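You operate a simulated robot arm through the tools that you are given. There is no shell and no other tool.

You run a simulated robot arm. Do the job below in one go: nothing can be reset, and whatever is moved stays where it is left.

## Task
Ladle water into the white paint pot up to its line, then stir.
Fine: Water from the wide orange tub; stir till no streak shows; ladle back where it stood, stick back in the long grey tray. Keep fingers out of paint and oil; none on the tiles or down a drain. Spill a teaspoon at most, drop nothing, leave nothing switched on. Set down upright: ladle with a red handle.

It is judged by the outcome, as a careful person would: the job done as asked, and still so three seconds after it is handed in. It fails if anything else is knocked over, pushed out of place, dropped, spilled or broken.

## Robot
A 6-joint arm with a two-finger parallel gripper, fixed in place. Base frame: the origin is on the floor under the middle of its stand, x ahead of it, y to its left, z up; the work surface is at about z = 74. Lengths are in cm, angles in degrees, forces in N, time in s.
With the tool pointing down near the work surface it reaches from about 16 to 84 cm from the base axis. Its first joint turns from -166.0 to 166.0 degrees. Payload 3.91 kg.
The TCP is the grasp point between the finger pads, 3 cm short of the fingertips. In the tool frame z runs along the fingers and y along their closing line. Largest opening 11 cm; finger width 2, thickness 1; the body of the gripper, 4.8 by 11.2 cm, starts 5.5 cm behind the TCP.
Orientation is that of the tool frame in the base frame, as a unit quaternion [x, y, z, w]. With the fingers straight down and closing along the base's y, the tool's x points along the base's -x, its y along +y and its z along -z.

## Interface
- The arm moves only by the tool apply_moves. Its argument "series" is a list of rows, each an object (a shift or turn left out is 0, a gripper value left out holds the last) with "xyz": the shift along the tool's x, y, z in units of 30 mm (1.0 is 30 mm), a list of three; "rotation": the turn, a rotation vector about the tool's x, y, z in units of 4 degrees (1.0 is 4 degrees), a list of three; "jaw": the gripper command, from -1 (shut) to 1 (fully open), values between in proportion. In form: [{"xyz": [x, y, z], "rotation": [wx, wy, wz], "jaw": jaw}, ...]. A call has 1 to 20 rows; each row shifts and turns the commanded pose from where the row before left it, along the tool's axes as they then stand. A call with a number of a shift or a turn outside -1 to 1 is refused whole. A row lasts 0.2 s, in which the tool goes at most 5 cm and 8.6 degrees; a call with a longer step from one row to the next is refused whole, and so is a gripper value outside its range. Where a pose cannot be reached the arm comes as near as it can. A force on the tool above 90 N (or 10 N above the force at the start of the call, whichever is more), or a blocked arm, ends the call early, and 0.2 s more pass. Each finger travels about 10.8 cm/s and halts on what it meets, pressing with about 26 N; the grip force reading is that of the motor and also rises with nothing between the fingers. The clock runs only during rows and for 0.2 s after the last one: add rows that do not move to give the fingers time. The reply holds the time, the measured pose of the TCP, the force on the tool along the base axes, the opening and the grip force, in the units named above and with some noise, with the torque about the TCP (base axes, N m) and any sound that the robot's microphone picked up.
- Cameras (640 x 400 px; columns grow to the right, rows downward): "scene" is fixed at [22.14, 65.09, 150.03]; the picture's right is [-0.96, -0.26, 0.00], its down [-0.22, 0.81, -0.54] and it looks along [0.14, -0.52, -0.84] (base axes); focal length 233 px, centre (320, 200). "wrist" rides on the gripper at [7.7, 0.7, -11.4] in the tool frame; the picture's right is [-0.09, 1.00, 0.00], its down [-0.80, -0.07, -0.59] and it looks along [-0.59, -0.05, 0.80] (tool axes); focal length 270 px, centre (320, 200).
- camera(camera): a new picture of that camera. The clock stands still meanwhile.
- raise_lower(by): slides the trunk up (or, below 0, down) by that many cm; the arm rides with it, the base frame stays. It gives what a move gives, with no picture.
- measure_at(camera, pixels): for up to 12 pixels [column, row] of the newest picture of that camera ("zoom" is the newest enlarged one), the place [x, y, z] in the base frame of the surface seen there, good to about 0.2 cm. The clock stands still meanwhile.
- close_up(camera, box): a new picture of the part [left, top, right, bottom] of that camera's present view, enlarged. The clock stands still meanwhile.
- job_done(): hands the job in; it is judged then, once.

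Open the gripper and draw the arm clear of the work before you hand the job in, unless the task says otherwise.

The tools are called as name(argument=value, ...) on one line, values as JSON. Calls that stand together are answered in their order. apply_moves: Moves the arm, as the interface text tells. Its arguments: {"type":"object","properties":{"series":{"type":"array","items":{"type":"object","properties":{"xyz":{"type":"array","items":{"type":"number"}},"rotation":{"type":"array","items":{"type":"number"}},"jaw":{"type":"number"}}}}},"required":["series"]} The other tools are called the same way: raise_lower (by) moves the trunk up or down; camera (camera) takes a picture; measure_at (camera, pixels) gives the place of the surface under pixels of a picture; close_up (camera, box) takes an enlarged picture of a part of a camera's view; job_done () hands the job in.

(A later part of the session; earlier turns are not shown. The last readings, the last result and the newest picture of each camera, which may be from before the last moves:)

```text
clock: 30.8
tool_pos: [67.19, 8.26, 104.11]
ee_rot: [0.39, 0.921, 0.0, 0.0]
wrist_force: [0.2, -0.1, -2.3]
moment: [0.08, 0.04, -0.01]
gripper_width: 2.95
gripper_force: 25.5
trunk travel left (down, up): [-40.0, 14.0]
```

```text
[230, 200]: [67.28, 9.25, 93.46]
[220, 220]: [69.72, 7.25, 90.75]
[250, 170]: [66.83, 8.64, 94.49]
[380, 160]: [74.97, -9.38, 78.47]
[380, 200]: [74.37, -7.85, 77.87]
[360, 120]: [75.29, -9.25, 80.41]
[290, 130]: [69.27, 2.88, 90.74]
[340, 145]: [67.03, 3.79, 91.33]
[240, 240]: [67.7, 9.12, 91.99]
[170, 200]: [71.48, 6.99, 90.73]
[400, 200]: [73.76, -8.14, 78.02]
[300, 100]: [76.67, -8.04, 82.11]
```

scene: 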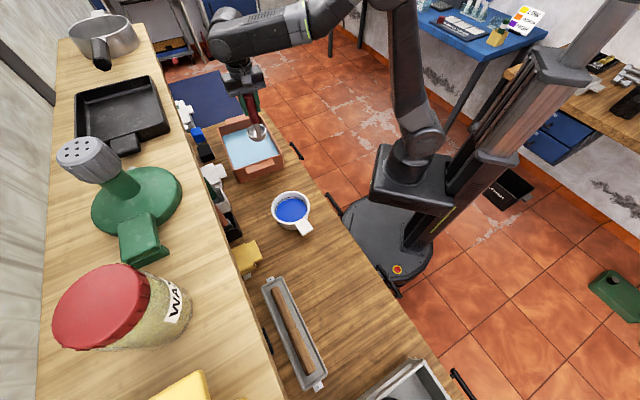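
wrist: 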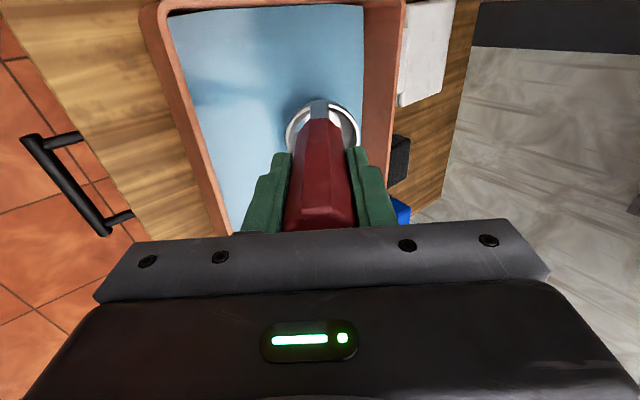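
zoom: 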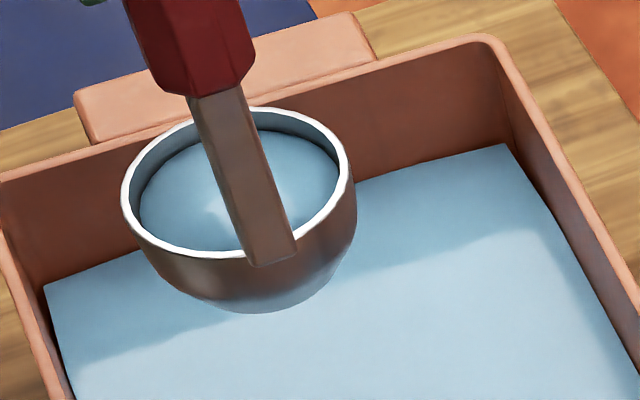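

Water in the bowl is at z 90.7 with the rim at 91.4, roughly 50 ml; the pot needs about 80 ml, so two trips. I carry it smoothly along the bench toward the pot at height 104.

apply_moves(series=[{"xyz": [0.2, 0.031, 0]}, {"xyz": [0.35, 0.031, 0]}, {"xyz": [0.5, 0.031, 0]}, {"xyz": [0.566, 0.031, 0]}, {"xyz": [0.566, 0.031, 0]}, {"xyz": [0.566, 0.031, 0]}, {"xyz": [0.566, 0.031, 0]}, {"xyz": [0.566, 0.031, 0]}, {"xyz": [0.566, 0.031, 0]}, {"xyz": [0.566, 0.031, 0]}, {"xyz": [0.566, 0.031, 0]}, {"xyz": [0.566, 0.031, 0]}, {"xyz": [0.566, 0.031, 0]}, {"xyz": [0.566, 0.031, 0]}, {"xyz": [0.566, 0.031, 0]}, {"xyz": [0.566, 0.031, 0]}, {"xyz": [0.566, 0.031, 0]}, {"xyz": [0.5, 0.031, 0]}, {"xyz": [0.35, 0.031, 0]}, {"xyz": [0.2, 0.031, 0]}])

camera(camera="wrist")

camera(camera="scene")

```text
clock: 35.0
tool_pos: [47.55, 31.18, 104.01]
ee_rot: [0.391, 0.92, 0.0, 0.0]
wrist_force: [0.1, 0.1, -2.5]
moment: [0.03, 0.07, 0.01]
gripper_width: 2.94
gripper_force: 26.3
trunk travel left (down, up): [-40.0, 14.0]
```

```text
taken
```

wrist: 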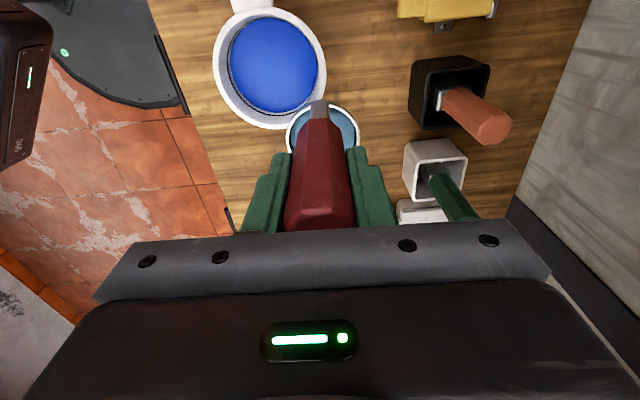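

```text
taken
```

scene: 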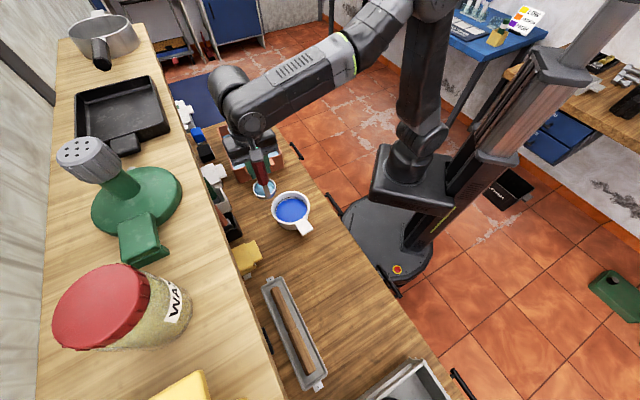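

The ladle is beside the pot; holders with tool handles are at (460,100) in the wrist view, below gripper height. I now turn the tool 100° about its vertical axis so the lip opposite the handle faces the base, over the pot.

apply_moves(series=[{"rotation": [0, 0, 0.4]}, {"rotation": [0, 0, 0.8]}, {"rotation": [0, 0, 1]}, {"rotation": [0, 0, 1]}, {"rotation": [0, 0, 1]}, {"rotation": [0, 0, 1]}, {"rotation": [0, 0, 1]}, {"rotation": [0, 0, 1]}, {"rotation": [0, 0, 1]}, {"rotation": [0, 0, 1]}, {"rotation": [0, 0, 1]}, {"rotation": [0, 0, 1]}, {"rotation": [0, 0, 1]}, {"rotation": [0, 0, 1]}, {"rotation": [0, 0, 1]}, {"rotation": [0, 0, 1]}, {"rotation": [0, 0, 1]}, {"rotation": [0, 0, 1]}, {"rotation": [0, 0, 1]}, {"rotation": [0, 0, 0.8]}])

camera(camera="scene")

camera(camera="wrist")

```text
clock: 39.2
tool_pos: [47.42, 31.17, 104.02]
ee_rot: [0.875, 0.484, 0.0, 0.0]
wrist_force: [0.7, 0.3, -3.0]
moment: [0.06, -0.03, 0.02]
gripper_width: 2.94
gripper_force: 26.1
trunk travel left (down, up): [-40.0, 14.0]
```

```text
taken
```

scene: 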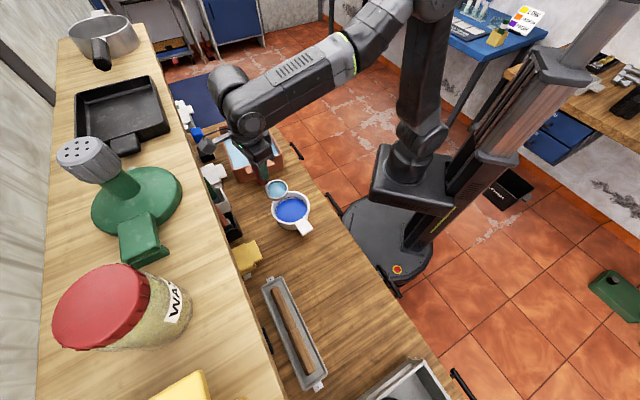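

```text
taken
```

wrist: 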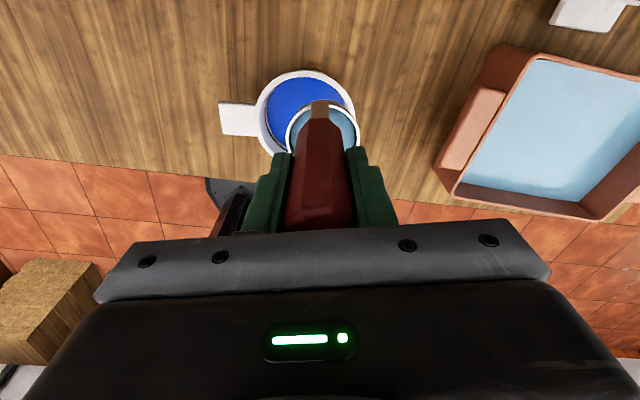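

Orientation is now tool x at azimuth 58°; I turn the remaining ~24.6° so it points radially outward (33.3°).

apply_moves(series=[{"rotation": [0, 0, 0.6]}, {"rotation": [0, 0, 1]}, {"rotation": [0, 0, 1]}, {"rotation": [0, 0, 1]}, {"rotation": [0, 0, 1]}, {"rotation": [0, 0, 1]}, {"rotation": [0, 0, 0.55]}, {}])

close_up(camera="scene", box=[240, 160, 330, 245])

camera(camera="wrist")

```text
clock: 41.0
tool_pos: [51.49, 26.37, 103.8]
ee_rot: [0.927, 0.374, -0.004, -0.013]
wrist_force: [-0.1, -0.1, -2.3]
moment: [0.0, -0.07, 0.01]
gripper_width: 2.93
gripper_force: 26.3
out of reach, approached as far as the arm can: row 3, 4, 5, 6, 7
trunk travel left (down, up): [-40.0, 14.0]
```

```text
4.71 times, centred on (285, 202) of scene
```

zoom: 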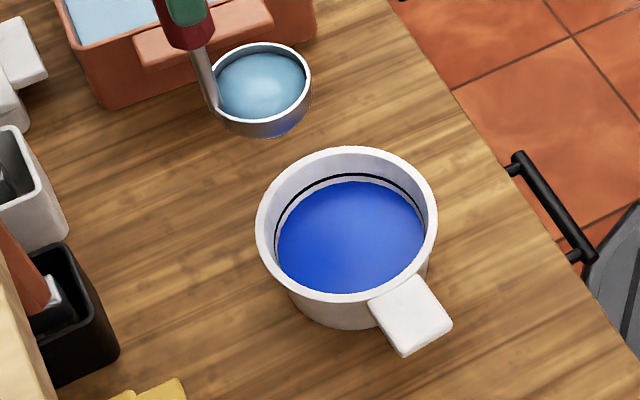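

```text
taken
```

wrist: 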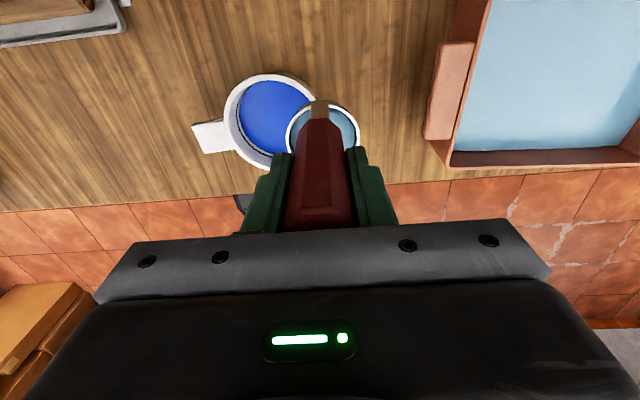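

The last rows hit a joint limit (tool stopped at azimuth 44° and drifted to (51.5, 26.4)). I'll pour sideways instead, so I slowly turn back the other way.

apply_moves(series=[{"rotation": [0, 0, -0.4]}, {"rotation": [0, 0, -0.4]}, {"rotation": [0, 0, -0.4]}, {"rotation": [0, 0, -0.4]}, {"rotation": [0, 0, -0.4]}, {"rotation": [0, 0, -0.4]}, {"rotation": [0, 0, -0.4]}, {"rotation": [0, 0, -0.4]}, {"rotation": [0, 0, -0.4]}, {"rotation": [0, 0, -0.4]}, {"rotation": [0, 0, -0.4]}, {"rotation": [0, 0, -0.4]}, {"rotation": [0, 0, -0.8]}, {"rotation": [0, 0, -1]}, {"rotation": [0, 0, -1]}, {"rotation": [0, 0, -1]}, {"rotation": [0, 0, -1]}, {"rotation": [0, 0, -1]}, {"rotation": [0, 0, -1]}, {"rotation": [0, 0, -1]}])

close_up(camera="scene", box=[230, 130, 340, 245])

```text
clock: 45.2
tool_pos: [51.45, 26.45, 103.84]
ee_rot: [0.684, 0.73, 0.002, -0.01]
wrist_force: [0.1, -0.4, -3.2]
moment: [0.07, 0.02, -0.03]
gripper_width: 2.96
gripper_force: 26.2
trunk travel left (down, up): [-40.0, 14.0]
```

```text
3.48 times, centred on (285, 188) of scene
```

zoom: 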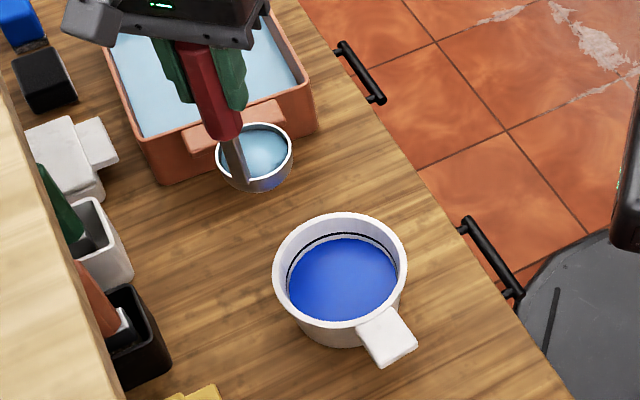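

The commanded pose was reset to the reached one, with ~1° of tilt. I correct that tilt, turn to azimuth 123°, and move so the bowl is over the pot at height ~104.

apply_moves(series=[{"rotation": [-0.155, -0.248, 0]}, {"rotation": [0, 0, -0.6]}, {"rotation": [0, 0, -1]}, {"rotation": [0, 0, -1]}, {"rotation": [0, 0, -1]}, {"rotation": [0, 0, -1]}, {"rotation": [0, 0, -1]}, {"rotation": [0, 0, -1]}, {"rotation": [0, 0, -0.78]}, {"xyz": [0.2, -0.08, 0]}, {"xyz": [0.35, -0.14, 0]}, {"xyz": [0.5, -0.195, 0]}, {"xyz": [0.52, -0.2, 0]}, {"xyz": [0.52, -0.2, 0]}, {"xyz": [0.5, -0.2, 0]}, {"xyz": [0.35, -0.14, 0]}, {"xyz": [0.2, -0.08, 0]}, {}])

close_up(camera="scene", box=[230, 140, 340, 245])

camera(camera="wrist")

```text
clock: 49.0
tool_pos: [43.13, 32.27, 103.83]
ee_rot: [0.475, 0.88, -0.001, -0.001]
wrist_force: [0.3, 0.3, -2.9]
moment: [0.05, 0.06, 0.0]
gripper_width: 2.93
gripper_force: 26.0
trunk travel left (down, up): [-40.0, 14.0]
```

```text
3.81 times, centred on (285, 192) of scene
```

zoom: 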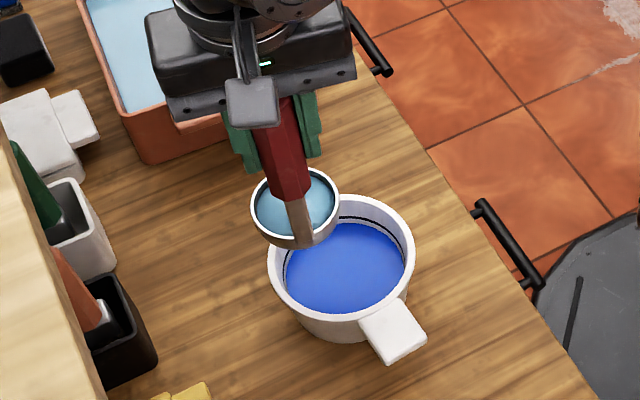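

```text
taken
```

wrist: 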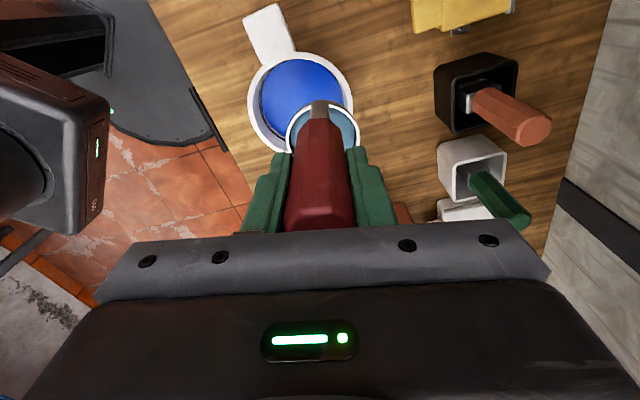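

The bowl is above the pot's tub-side half. I measure the bowl rim positions to verify where its base-side lip is before tilting.

measure_at(camera="zoom", pixels=[[253, 205], [337, 200], [305, 171], [275, 235], [325, 225], [275, 205], [340, 202], [410, 240], [272, 270], [300, 300], [345, 200], [330, 180]])

```text
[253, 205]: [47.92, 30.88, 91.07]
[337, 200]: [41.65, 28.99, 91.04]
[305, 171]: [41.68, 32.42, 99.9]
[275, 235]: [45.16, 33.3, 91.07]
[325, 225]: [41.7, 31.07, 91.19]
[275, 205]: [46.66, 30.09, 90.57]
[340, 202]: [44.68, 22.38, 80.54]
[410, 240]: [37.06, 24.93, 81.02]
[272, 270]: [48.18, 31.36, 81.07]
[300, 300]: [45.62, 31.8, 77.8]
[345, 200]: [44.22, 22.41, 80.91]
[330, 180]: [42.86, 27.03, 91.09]
```

Bowl rim is centred near (44.9, 29.8), lip toward the base over (42.1, 28), water 0.5 cm below the rim. I lower ~6 cm and tilt 8° about the lip (not yet spilling).

apply_moves(series=[{"xyz": [0, 0, 0.25]}, {"xyz": [0, 0, 0.4]}, {"xyz": [0, 0, 0.5]}, {"xyz": [0, 0, 0.45]}, {"xyz": [0, 0, 0.3]}, {"xyz": [0, 0, 0.15]}, {}, {"xyz": [0, -0.148, -0.033], "rotation": [-0.5, 0, 0]}, {"xyz": [0, -0.148, -0.033], "rotation": [-0.5, 0, 0]}, {"xyz": [0, -0.148, -0.033], "rotation": [-0.5, 0, 0]}, {"xyz": [0, -0.148, -0.033], "rotation": [-0.5, 0, 0]}, {}])

close_up(camera="scene", box=[240, 160, 330, 245])

close_up(camera="wrist", box=[220, 40, 400, 180])

```text
clock: 51.6
tool_pos: [41.59, 31.3, 98.07]
ee_rot: [0.474, 0.878, 0.062, 0.032]
wrist_force: [-0.1, 0.0, -3.5]
moment: [0.0, 0.06, 0.01]
gripper_width: 2.94
gripper_force: 26.4
trunk travel left (down, up): [-40.0, 14.0]
```

```text
4.71 times, centred on (285, 202) of scene
```

zoom: 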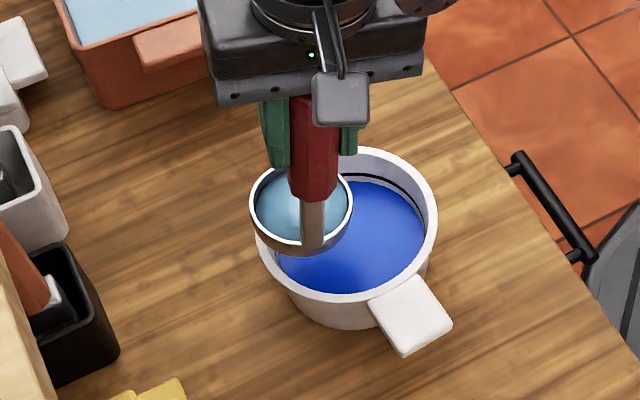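

```text
2.86 times, centred on (310, 110) of wrist
```

zoom: 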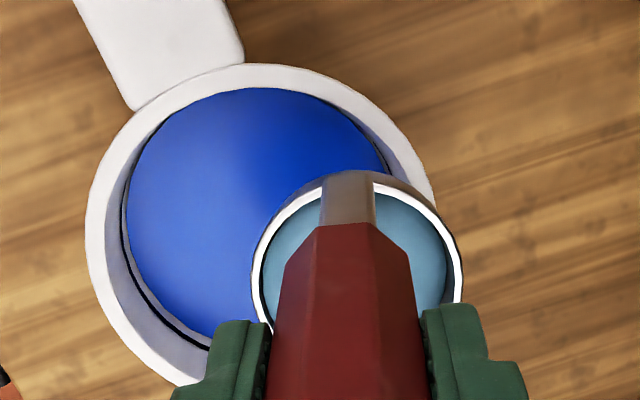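

The lip (right edge of bowl at zoom ~ (350,195)) should be over the paint. I verify its position by measurement before pouring.

close_up(camera="scene", box=[270, 190, 310, 220])

measure_at(camera="zoom", pixels=[[318, 160], [316, 180], [310, 130], [300, 200], [325, 150], [100, 150], [120, 200], [80, 150], [290, 150], [280, 180]])

```text
13.33 times, centred on (290, 205) of scene
```

zoom: 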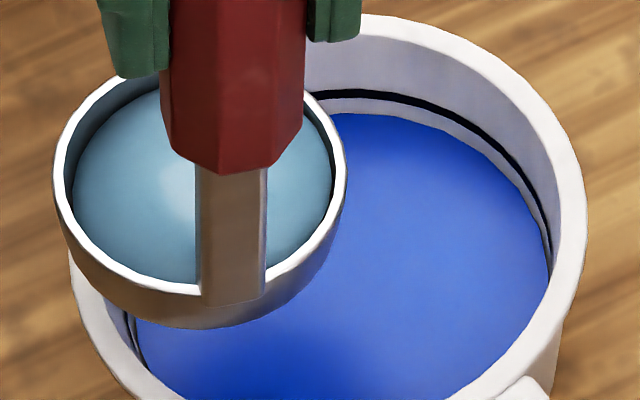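

```text
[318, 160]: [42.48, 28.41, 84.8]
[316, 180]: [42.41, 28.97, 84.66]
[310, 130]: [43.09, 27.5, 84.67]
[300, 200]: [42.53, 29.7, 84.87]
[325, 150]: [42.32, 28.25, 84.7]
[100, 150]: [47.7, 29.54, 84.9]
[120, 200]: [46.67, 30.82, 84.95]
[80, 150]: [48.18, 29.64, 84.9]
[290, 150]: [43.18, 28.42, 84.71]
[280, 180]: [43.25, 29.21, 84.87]
```

The lip is at (42.3, 28.2, 84.8), right over the pot centre, and water is level with it. I pour: tilt 2° per row to ~28°, descending slightly.

apply_moves(series=[{"xyz": [0, -0.15, -0.02], "rotation": [-0.5, 0, 0]}, {"xyz": [0, -0.15, -0.02], "rotation": [-0.5, 0, 0]}, {"xyz": [0, -0.15, -0.02], "rotation": [-0.5, 0, 0]}, {"xyz": [0, -0.152, -0.016], "rotation": [-0.5, 0, 0]}, {"xyz": [0, -0.154, -0.014], "rotation": [-0.5, 0, 0]}, {"xyz": [0, -0.154, -0.014], "rotation": [-0.5, 0, 0]}, {"xyz": [0, -0.156, -0.014], "rotation": [-0.5, 0, 0]}, {"xyz": [0, -0.156, -0.014], "rotation": [-0.5, 0, 0]}, {"xyz": [0, -0.158, -0.014], "rotation": [-0.5, 0, 0]}, {"xyz": [0, -0.158, -0.014], "rotation": [-0.5, 0, 0]}, {}, {}])

close_up(camera="scene", box=[240, 160, 330, 245])

close_up(camera="wrist", box=[220, 40, 400, 180])

```text
clock: 54.2
tool_pos: [37.78, 28.95, 97.22]
ee_rot: [0.461, 0.854, 0.212, 0.115]
wrist_force: [0.4, 0.0, -2.4]
moment: [0.01, 0.17, 0.01]
gripper_width: 2.94
gripper_force: 25.9
trunk travel left (down, up): [-40.0, 14.0]
```

```text
4.71 times, centred on (285, 202) of scene
```

zoom: 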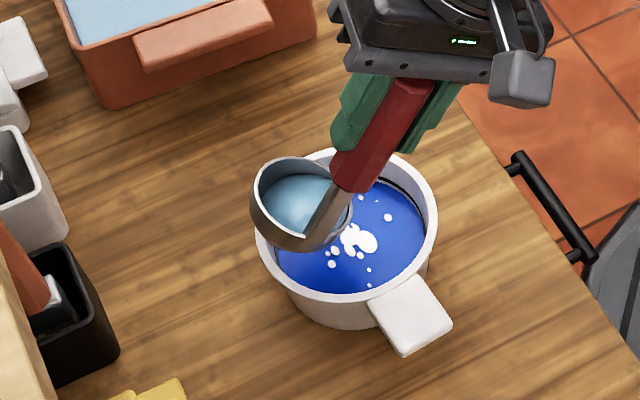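

```text
2.86 times, centred on (310, 110) of wrist
```

zoom: 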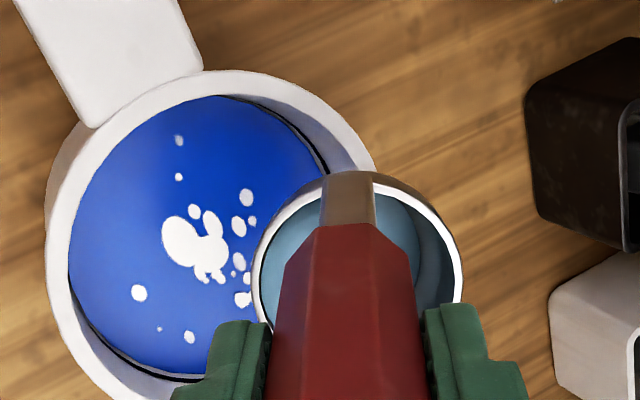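

White water streaks appear on the paint, all inside the pot. I continue tilting to ~48° slowly.

apply_moves(series=[{"xyz": [0, -0.16, -0.014], "rotation": [-0.5, 0, 0]}, {"xyz": [0, -0.16, -0.014], "rotation": [-0.5, 0, 0]}, {"xyz": [0, -0.16, -0.014], "rotation": [-0.5, 0, 0]}, {"xyz": [0, -0.16, -0.016], "rotation": [-0.5, 0, 0]}, {"xyz": [0, -0.162, -0.016], "rotation": [-0.5, 0, 0]}, {"xyz": [0, -0.162, -0.016], "rotation": [-0.5, 0, 0]}, {"xyz": [0, -0.164, -0.016], "rotation": [-0.5, 0, 0]}, {"xyz": [0, -0.164, -0.018], "rotation": [-0.5, 0, 0]}, {"xyz": [0, -0.166, -0.018], "rotation": [-0.5, 0, 0]}, {"xyz": [0, -0.166, -0.018], "rotation": [-0.5, 0, 0]}, {}, {}])

close_up(camera="scene", box=[240, 160, 330, 245])

close_up(camera="wrist", box=[220, 40, 400, 180])

```text
clock: 56.8
tool_pos: [36.55, 25.18, 105.56]
ee_rot: [0.434, 0.805, 0.356, 0.191]
wrist_force: [0.1, -0.4, -1.8]
moment: [-0.09, 0.21, 0.03]
gripper_width: 2.96
gripper_force: 25.8
out of reach, approached as far as the arm can: row 4, 5, 6, 7, 8, 9, 10
trunk travel left (down, up): [-40.0, 14.0]
```

```text
4.71 times, centred on (285, 202) of scene
```

zoom: 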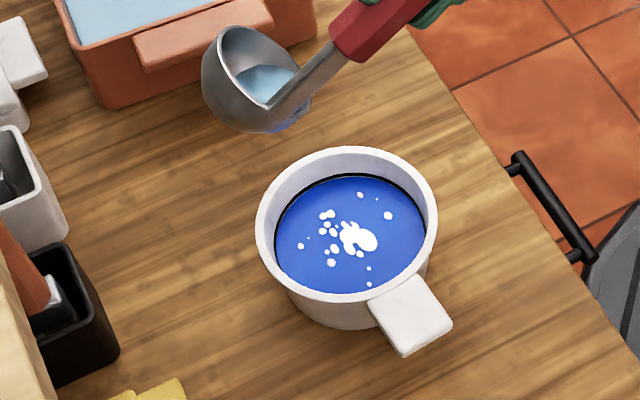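

```text
2.86 times, centred on (310, 110) of wrist
```

zoom: 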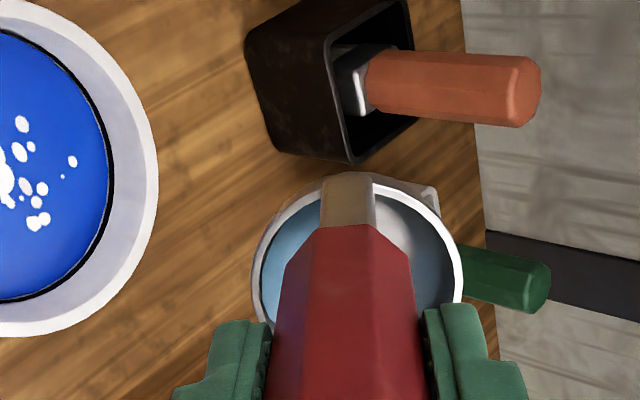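

The arm hit a reach limit at ~36°+ and drifted up to z 105.6; the bowl (zoom 255,80) still holds some water and the drops all lie inside the pot. I check the level against the line closely before anything else.

close_up(camera="scene", box=[270, 186, 314, 214])

measure_at(camera="zoom", pixels=[[300, 60], [300, 80], [300, 100], [300, 110], [300, 118], [300, 126], [300, 140], [300, 170], [150, 180], [450, 160], [350, 250], [200, 300]])

camera(camera="scene")

```text
14.29 times, centred on (292, 200) of scene
```

zoom: 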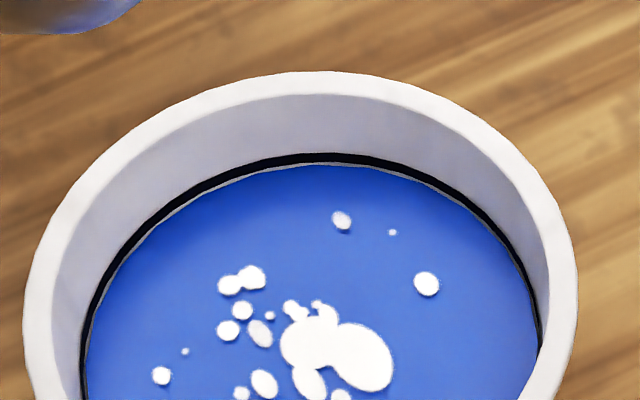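

```text
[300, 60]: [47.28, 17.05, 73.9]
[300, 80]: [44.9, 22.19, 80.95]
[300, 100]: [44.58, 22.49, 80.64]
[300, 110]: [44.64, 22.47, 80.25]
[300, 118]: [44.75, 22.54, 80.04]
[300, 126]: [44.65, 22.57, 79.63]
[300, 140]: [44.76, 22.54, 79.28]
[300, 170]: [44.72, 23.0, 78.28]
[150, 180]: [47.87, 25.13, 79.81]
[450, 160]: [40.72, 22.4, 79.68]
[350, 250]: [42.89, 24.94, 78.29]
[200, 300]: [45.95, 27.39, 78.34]
```

```text
taken
```

scene: 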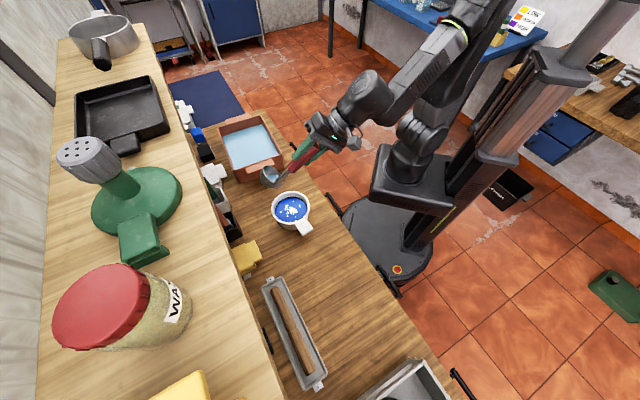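

The paint is now at z≈78.3, just touching the bottom of the black line; a small remainder in the bowl should bring it right onto the line. I measure the arm's posture to understand the reach limit.

measure_at(camera="scene", pixels=[[410, 135], [415, 185], [440, 45], [365, 95], [480, 25], [400, 105], [330, 135], [285, 170], [270, 178], [430, 130]])

close_up(camera="scene", box=[240, 90, 400, 240])

```text
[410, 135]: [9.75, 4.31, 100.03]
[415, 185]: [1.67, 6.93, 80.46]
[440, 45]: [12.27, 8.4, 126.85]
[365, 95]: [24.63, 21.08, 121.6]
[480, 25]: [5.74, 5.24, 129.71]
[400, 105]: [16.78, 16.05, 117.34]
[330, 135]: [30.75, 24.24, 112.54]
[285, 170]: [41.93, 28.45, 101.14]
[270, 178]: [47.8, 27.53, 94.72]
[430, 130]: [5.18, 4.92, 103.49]
```

```text
2.67 times, centred on (320, 165) of scene
```

zoom: 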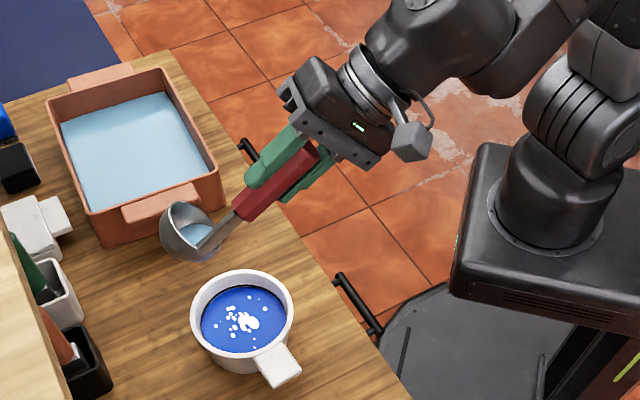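

Shoulder is at z≈100 and the wrist is folded too close; lowering the trunk should free it. First I bring the ladle upright about its lip (staying above the pot) and raise it ~13 cm.

apply_moves(series=[{"xyz": [0, 0.145, 0.044], "rotation": [0.5, 0, 0]}, {"xyz": [0, 0.29, 0.087], "rotation": [1, 0, 0]}, {"xyz": [0, 0.29, 0.087], "rotation": [1, 0, 0]}, {"xyz": [0, 0.29, 0.087], "rotation": [1, 0, 0]}, {"xyz": [0, 0.29, 0.087], "rotation": [1, 0, 0]}, {"xyz": [0, 0.29, 0.087], "rotation": [1, 0, 0]}, {"xyz": [0, 0.29, 0.087], "rotation": [1, 0, 0]}, {"xyz": [0, 0.29, 0.087], "rotation": [1, 0, 0]}, {"xyz": [0, 0.29, 0.087], "rotation": [1, 0, 0]}, {"xyz": [0, 0.29, 0.087], "rotation": [1, 0, 0]}, {"xyz": [0, 0.29, 0.087], "rotation": [1, 0, 0]}, {"xyz": [0, 0.29, 0.087], "rotation": [1, 0, 0]}, {"xyz": [0, 0.1, 0.03], "rotation": [0.4, 0, 0]}, {"xyz": [0, 0, -0.4]}, {"xyz": [0, 0, -0.7]}, {"xyz": [0, 0, -0.8]}, {"xyz": [0, 0, -0.8]}, {"xyz": [0, 0, -0.8]}, {"xyz": [0, 0, -0.7]}, {"xyz": [0, 0, -0.3]}])

camera(camera="scene")

```text
clock: 61.0
tool_pos: [45.22, 30.69, 120.77]
ee_rot: [0.476, 0.88, 0.003, 0.001]
wrist_force: [-0.2, 0.1, -1.9]
moment: [0.07, 0.0, 0.0]
gripper_width: 2.94
gripper_force: 26.3
trunk travel left (down, up): [-40.0, 14.0]
```

```text
taken
```

scene: 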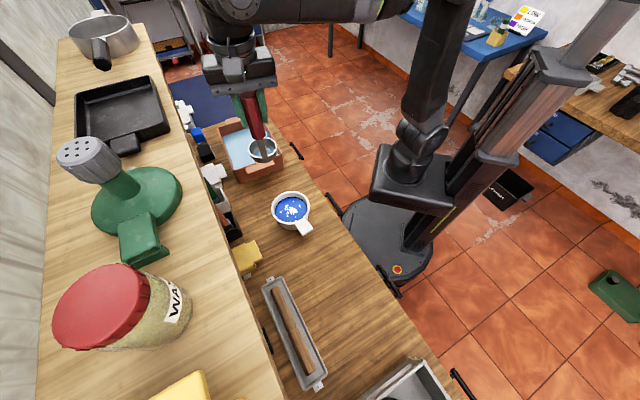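

The ladle is upright at z 120.8 above the pot. I lower the trunk by 9 cm first and check.

raise_lower(by=-9)

camera(camera="scene")

```text
clock: 62.2
tool_pos: [45.01, 30.67, 111.82]
ee_rot: [0.475, 0.88, 0.003, 0.001]
wrist_force: [-0.1, -0.4, -2.7]
moment: [0.02, 0.04, 0.01]
gripper_width: 2.96
gripper_force: 26.3
trunk travel left (down, up): [-31.0, 23.0]
```

```text
taken
```

scene: 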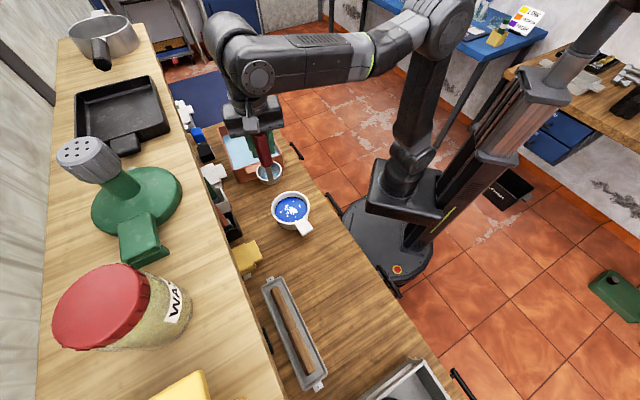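

Trunk went down smoothly with no contact. I lower another 9 cm (bowl bottom will be ~86.6, above the pot rim at 81).

raise_lower(by=-9)

camera(camera="scene")

close_up(camera="scene", box=[240, 160, 330, 245])

```text
clock: 63.5
tool_pos: [45.13, 30.65, 102.85]
ee_rot: [0.475, 0.88, 0.003, 0.0]
wrist_force: [-0.9, -0.4, -1.6]
moment: [0.08, 0.04, -0.01]
gripper_width: 2.93
gripper_force: 26.5
trunk travel left (down, up): [-22.0, 32.0]
```

```text
taken
```

scene: 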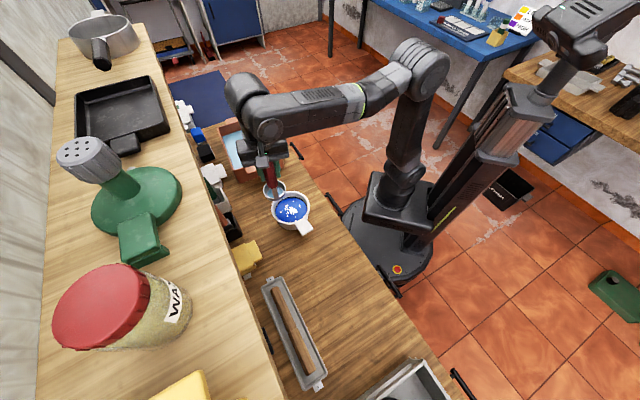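

```text
4.71 times, centred on (285, 202) of scene
```

zoom: 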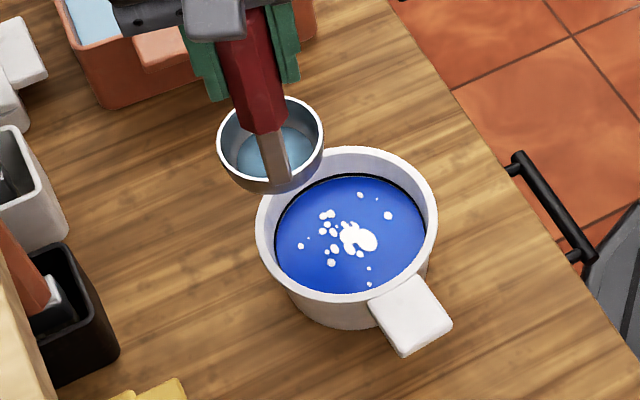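

The bowl still holds some water at its bottom. I measure its water level and rim, to estimate how much remains.

close_up(camera="scene", box=[266, 176, 314, 214])

measure_at(camera="zoom", pixels=[[85, 80], [75, 110], [60, 90], [60, 130], [25, 60], [180, 60], [100, 130], [70, 70], [300, 125], [300, 160], [300, 180], [420, 200]])

```text
10.53 times, centred on (290, 195) of scene
```

zoom: 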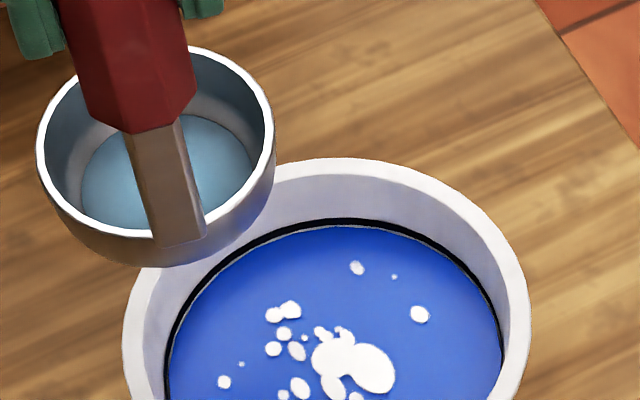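

```text
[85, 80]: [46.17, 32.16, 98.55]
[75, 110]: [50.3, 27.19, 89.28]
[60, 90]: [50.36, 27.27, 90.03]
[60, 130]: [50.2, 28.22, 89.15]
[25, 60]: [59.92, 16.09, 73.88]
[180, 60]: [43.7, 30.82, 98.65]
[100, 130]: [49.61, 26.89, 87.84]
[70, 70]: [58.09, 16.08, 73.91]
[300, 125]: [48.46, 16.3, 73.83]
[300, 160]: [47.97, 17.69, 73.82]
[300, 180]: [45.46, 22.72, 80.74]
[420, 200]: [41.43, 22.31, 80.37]
```

About 12 ml remain in the bowl (depth ~1 cm), enough to add ~0.1 cm. For a steeper tilt I need the shoulder lower still, so I raise the ladle 15 cm and then lower the trunk 15 cm.

apply_moves(series=[{"xyz": [0, 0, -0.3]}, {"xyz": [0, 0, -0.6]}, {"xyz": [0, 0, -0.8]}, {"xyz": [0, 0, -0.8]}, {"xyz": [0, 0, -0.8]}, {"xyz": [0, 0, -0.8]}, {"xyz": [0, 0, -0.6]}, {"xyz": [0, 0, -0.3]}, {}])

raise_lower(by=-15)

camera(camera="scene")

```text
clock: 65.5
tool_pos: [43.92, 29.91, 112.35]
ee_rot: [0.475, 0.88, 0.004, 0.001]
wrist_force: [0.1, -0.1, -2.3]
moment: [0.06, 0.02, -0.04]
gripper_width: 2.94
gripper_force: 26.0
out of reach, approached as far as the arm can: row 5, 6, 7, 8
trunk travel left (down, up): [-22.0, 32.0]
```

```text
clock: 67.2
tool_pos: [43.96, 29.99, 97.32]
ee_rot: [0.475, 0.88, 0.005, 0.002]
wrist_force: [-0.1, -0.3, -2.3]
moment: [0.02, -0.01, 0.0]
gripper_width: 2.94
gripper_force: 26.4
trunk travel left (down, up): [-7.0, 47.0]
```

```text
taken
```

scene: 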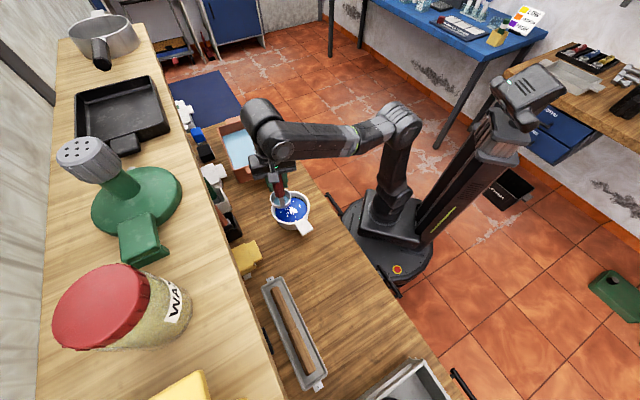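

The arm couldn't go higher, so the bowl ended just above the pot mouth (TCP 97.3, bowl bottom ~81.1), no contact felt. I raise the trunk 2 cm for clearance and look closely.

raise_lower(by=2)

close_up(camera="scene", box=[240, 160, 330, 245])

camera(camera="wrist")

```text
clock: 67.9
tool_pos: [44.06, 29.99, 99.37]
ee_rot: [0.475, 0.88, 0.004, 0.002]
wrist_force: [0.1, 0.1, -2.8]
moment: [0.06, 0.03, -0.01]
gripper_width: 2.96
gripper_force: 25.8
trunk travel left (down, up): [-9.0, 45.0]
```

```text
4.71 times, centred on (285, 202) of scene
```

zoom: 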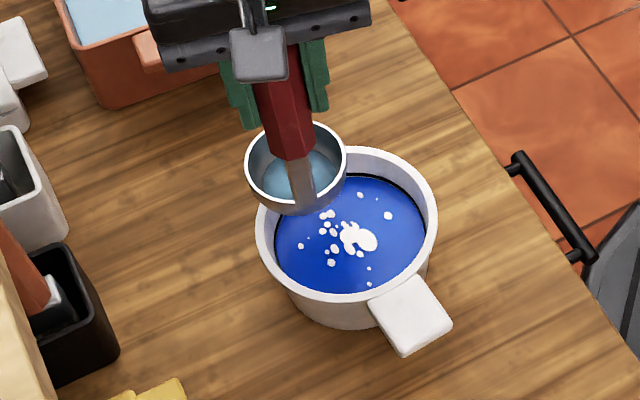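

```text
taken
```

wrist: 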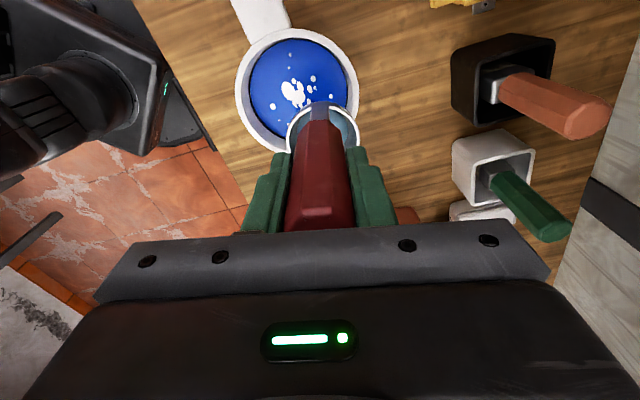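

Clear. I shift the lip over the pot centre and tilt about it to 40°, descending slightly near the end.

apply_moves(series=[{"xyz": [0.3, 0.08, 0]}, {"xyz": [0.37, 0.09, 0]}, {"xyz": [0, -0.148, -0.033], "rotation": [-0.5, 0, 0]}, {"xyz": [0, -0.296, -0.066], "rotation": [-1, 0, 0]}, {"xyz": [0, -0.296, -0.066], "rotation": [-1, 0, 0]}, {"xyz": [0, -0.296, -0.066], "rotation": [-1, 0, 0]}, {"xyz": [0, -0.296, -0.066], "rotation": [-1, 0, 0]}, {"xyz": [0, -0.342, 0.059], "rotation": [-1, 0, 0]}, {"xyz": [0, -0.35, 0.056], "rotation": [-1, 0, 0]}, {"xyz": [0, -0.359, 0.052], "rotation": [-1, 0, 0]}, {"xyz": [0, -0.367, 0.047], "rotation": [-1, 0, 0]}, {"xyz": [0, -0.2, 0], "rotation": [-0.5, 0, 0]}, {}])

close_up(camera="scene", box=[240, 160, 330, 245])

close_up(camera="wrist", box=[220, 40, 400, 180])

```text
clock: 70.7
tool_pos: [36.44, 27.39, 96.9]
ee_rot: [0.451, 0.836, 0.276, 0.148]
wrist_force: [-0.7, -0.3, -2.8]
moment: [-0.07, 0.16, 0.01]
gripper_width: 2.94
gripper_force: 26.2
trunk travel left (down, up): [-9.0, 45.0]
```

```text
4.71 times, centred on (285, 202) of scene
```

zoom: 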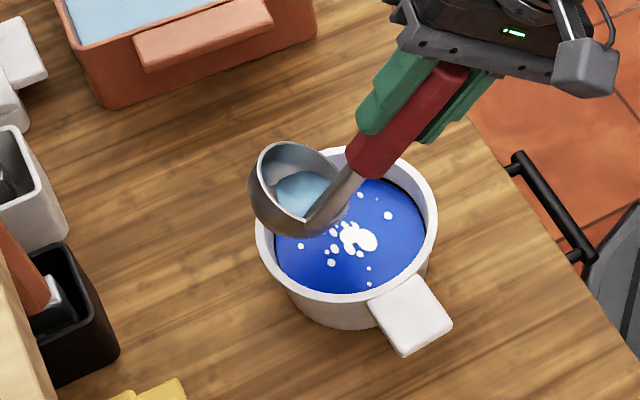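

```text
2.86 times, centred on (310, 110) of wrist
```

zoom: 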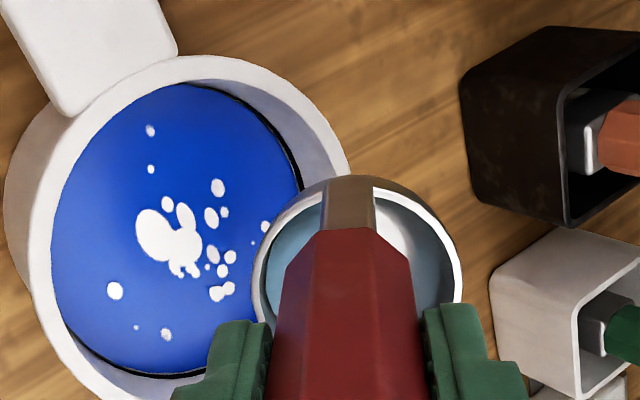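

At 36° tilt the lip is above the paint centre. I continue in 2° rows to ~56° and check.

apply_moves(series=[{"xyz": [0, -0.158, -0.02], "rotation": [-0.5, 0, 0]}, {"xyz": [0, -0.158, -0.02], "rotation": [-0.5, 0, 0]}, {"xyz": [0, -0.158, -0.02], "rotation": [-0.5, 0, 0]}, {"xyz": [0, -0.158, -0.02], "rotation": [-0.5, 0, 0]}, {"xyz": [0, -0.158, -0.02], "rotation": [-0.5, 0, 0]}, {"xyz": [0, -0.158, -0.02], "rotation": [-0.5, 0, 0]}, {"xyz": [0, -0.158, -0.02], "rotation": [-0.5, 0, 0]}, {"xyz": [0, -0.158, -0.022], "rotation": [-0.5, 0, 0]}, {"xyz": [0, -0.158, -0.022], "rotation": [-0.5, 0, 0]}, {"xyz": [0, -0.158, -0.022], "rotation": [-0.5, 0, 0]}, {}, {}])

close_up(camera="scene", box=[240, 160, 330, 245])

close_up(camera="wrist", box=[220, 40, 400, 180])

```text
clock: 73.3
tool_pos: [33.41, 25.44, 94.12]
ee_rot: [0.418, 0.775, 0.418, 0.225]
wrist_force: [-0.1, -0.4, -1.6]
moment: [-0.11, 0.23, 0.02]
gripper_width: 2.95
gripper_force: 26.4
trunk travel left (down, up): [-9.0, 45.0]
```

```text
4.71 times, centred on (285, 202) of scene
```

zoom: 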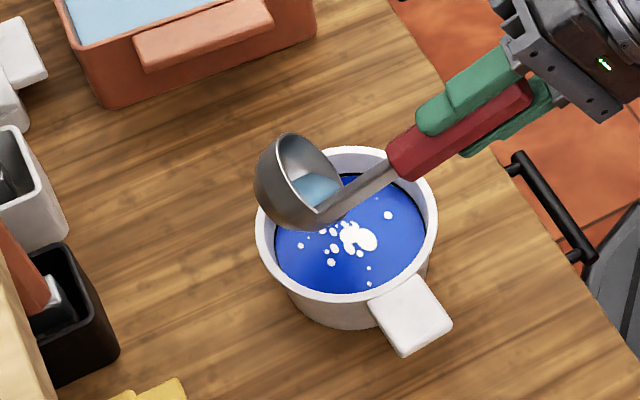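

```text
2.86 times, centred on (310, 110) of wrist
```

zoom: 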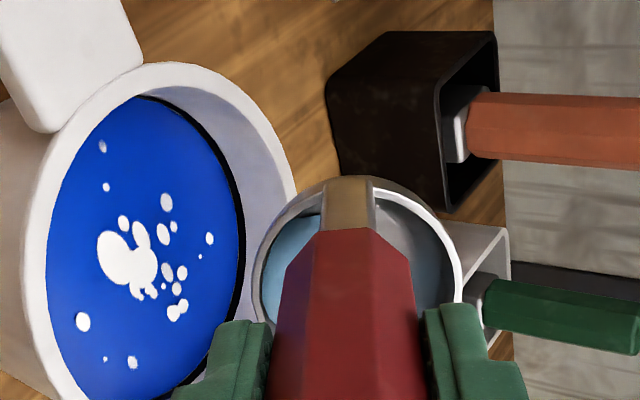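

Tilt is 56.7°, water is still visible in the bowl near the lip. I continue to ~70° slowly.

apply_moves(series=[{"xyz": [0, -0.155, -0.025], "rotation": [-0.5, 0, 0]}, {"xyz": [0, -0.155, -0.025], "rotation": [-0.5, 0, 0]}, {"xyz": [0, -0.155, -0.025], "rotation": [-0.5, 0, 0]}, {"xyz": [0, -0.155, -0.025], "rotation": [-0.5, 0, 0]}, {"xyz": [0, -0.155, -0.025], "rotation": [-0.5, 0, 0]}, {"xyz": [0, -0.155, -0.025], "rotation": [-0.5, 0, 0]}, {"xyz": [0, -0.155, -0.025], "rotation": [-0.5, 0, 0]}, {}, {}])

close_up(camera="scene", box=[240, 160, 330, 245])

close_up(camera="wrist", box=[220, 40, 400, 180])

```text
clock: 75.3
tool_pos: [31.71, 24.01, 91.84]
ee_rot: [0.388, 0.72, 0.506, 0.273]
wrist_force: [-0.6, -0.7, -1.3]
moment: [-0.1, 0.2, -0.01]
gripper_width: 2.93
gripper_force: 25.7
out of reach, approached as far as the arm can: row 7
trunk travel left (down, up): [-9.0, 45.0]
```

```text
4.71 times, centred on (285, 202) of scene
```

zoom: 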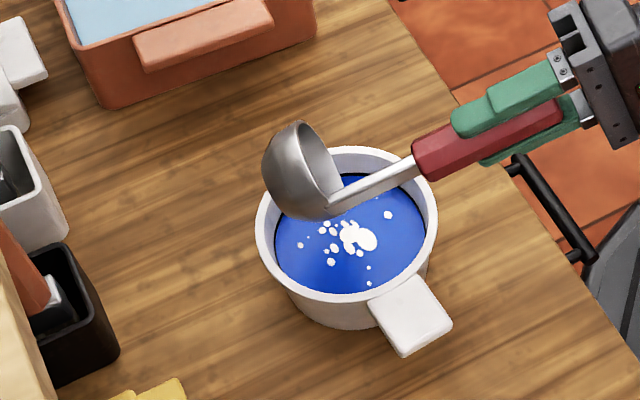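

```text
2.86 times, centred on (310, 110) of wrist
```

zoom: 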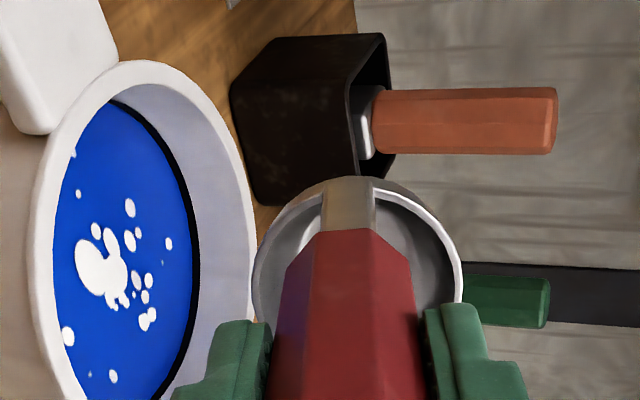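

The bowl looks empty at 70°. I check the pot level against its line in a tight zoom.

close_up(camera="scene", box=[290, 188, 314, 204])

measure_at(camera="zoom", pixels=[[400, 100], [400, 150], [400, 200], [400, 230], [400, 260], [400, 300], [350, 350], [450, 350], [300, 300], [250, 380], [350, 130], [350, 180]])

close_up(camera="scene", box=[264, 182, 322, 240])

measure_at(camera="zoom", pixels=[[350, 180], [260, 250], [330, 250], [210, 250], [390, 200], [300, 250], [240, 230], [370, 220]])

```text
16.00 times, centred on (302, 196) of scene
```

zoom: 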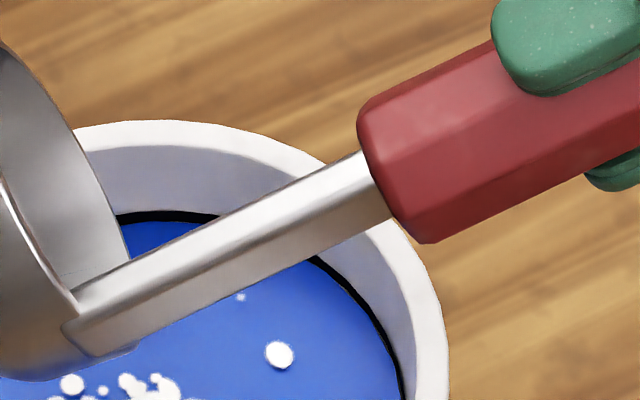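

```text
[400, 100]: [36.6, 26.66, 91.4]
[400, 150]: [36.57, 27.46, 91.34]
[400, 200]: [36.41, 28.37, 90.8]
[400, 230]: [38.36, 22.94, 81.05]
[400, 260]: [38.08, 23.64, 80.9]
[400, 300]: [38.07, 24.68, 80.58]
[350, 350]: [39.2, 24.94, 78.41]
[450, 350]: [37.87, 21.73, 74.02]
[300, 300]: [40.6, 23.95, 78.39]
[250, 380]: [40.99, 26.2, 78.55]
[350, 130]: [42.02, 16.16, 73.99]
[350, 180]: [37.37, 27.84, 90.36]
```

```text
6.90 times, centred on (293, 211) of scene
```

zoom: 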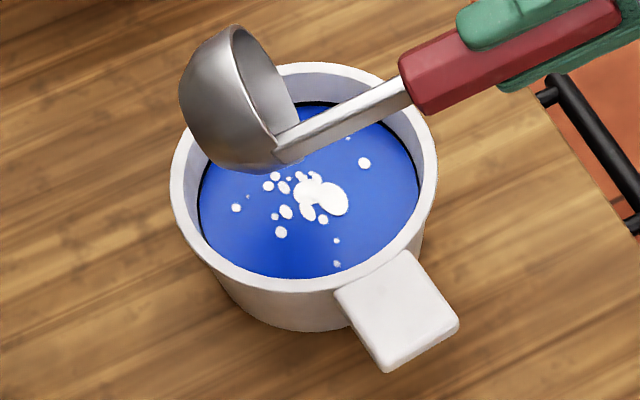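

```text
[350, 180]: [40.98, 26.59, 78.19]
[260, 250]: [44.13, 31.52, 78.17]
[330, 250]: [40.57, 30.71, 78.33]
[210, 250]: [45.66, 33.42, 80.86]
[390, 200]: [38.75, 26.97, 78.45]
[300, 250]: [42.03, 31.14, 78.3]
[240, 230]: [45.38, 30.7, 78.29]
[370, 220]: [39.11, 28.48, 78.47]
```

The paint surface (z≈78.35) now meets the black line with no gap. I bring the ladle back upright about its lip so I can see the line all round.

apply_moves(series=[{}, {"xyz": [0, 0.157, 0.038], "rotation": [0.5, 0, 0]}, {"xyz": [0, 0.314, 0.076], "rotation": [1, 0, 0]}, {"xyz": [0, 0.314, 0.076], "rotation": [1, 0, 0]}, {"xyz": [0, 0.314, 0.076], "rotation": [1, 0, 0]}, {"xyz": [0, 0.314, 0.076], "rotation": [1, 0, 0]}, {"xyz": [0, 0.314, 0.076], "rotation": [1, 0, 0]}, {"xyz": [0, 0.306, 0.066], "rotation": [1, 0, 0]}, {"xyz": [0, 0.306, 0.066], "rotation": [1, 0, 0]}, {"xyz": [0, 0.306, 0.066], "rotation": [1, 0, 0]}, {"xyz": [0, 0.306, 0.066], "rotation": [1, 0, 0]}, {"xyz": [0, 0.306, 0.066], "rotation": [1, 0, 0]}, {"xyz": [0, 0.306, 0.066], "rotation": [1, 0, 0]}, {"xyz": [0, 0.295, 0.061], "rotation": [1, 0, 0]}, {"xyz": [0, 0.295, 0.061], "rotation": [1, 0, 0]}, {"xyz": [0, 0.295, 0.061], "rotation": [1, 0, 0]}, {"xyz": [0, 0.295, 0.061], "rotation": [1, 0, 0]}, {"xyz": [0, 0.295, 0.061], "rotation": [1, 0, 0]}, {"xyz": [0, 0.295, 0.061], "rotation": [1, 0, 0]}, {}])

camera(camera="wrist")

close_up(camera="scene", box=[240, 160, 330, 245])

```text
clock: 79.5
tool_pos: [43.46, 31.71, 98.51]
ee_rot: [0.475, 0.88, 0.005, 0.002]
wrist_force: [0.5, 0.5, -1.6]
moment: [0.04, 0.05, 0.03]
gripper_width: 2.94
gripper_force: 26.4
trunk travel left (down, up): [-9.0, 45.0]
```

```text
taken
```

wrist: 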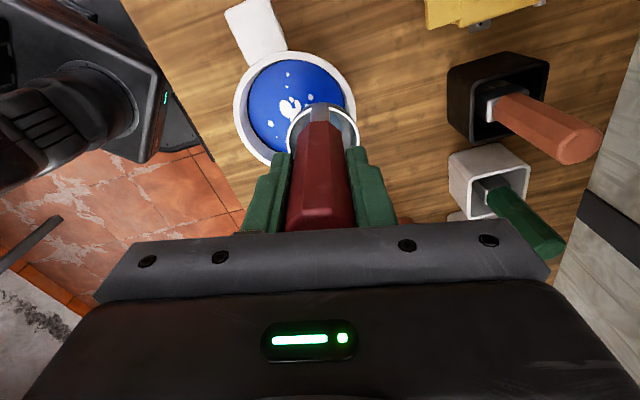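

```text
4.71 times, centred on (285, 202) of scene
```

zoom: 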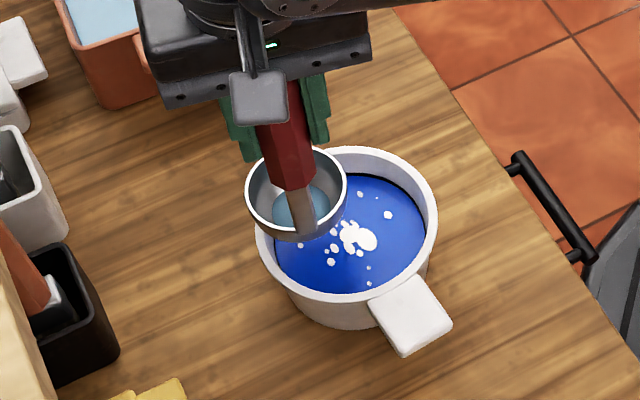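

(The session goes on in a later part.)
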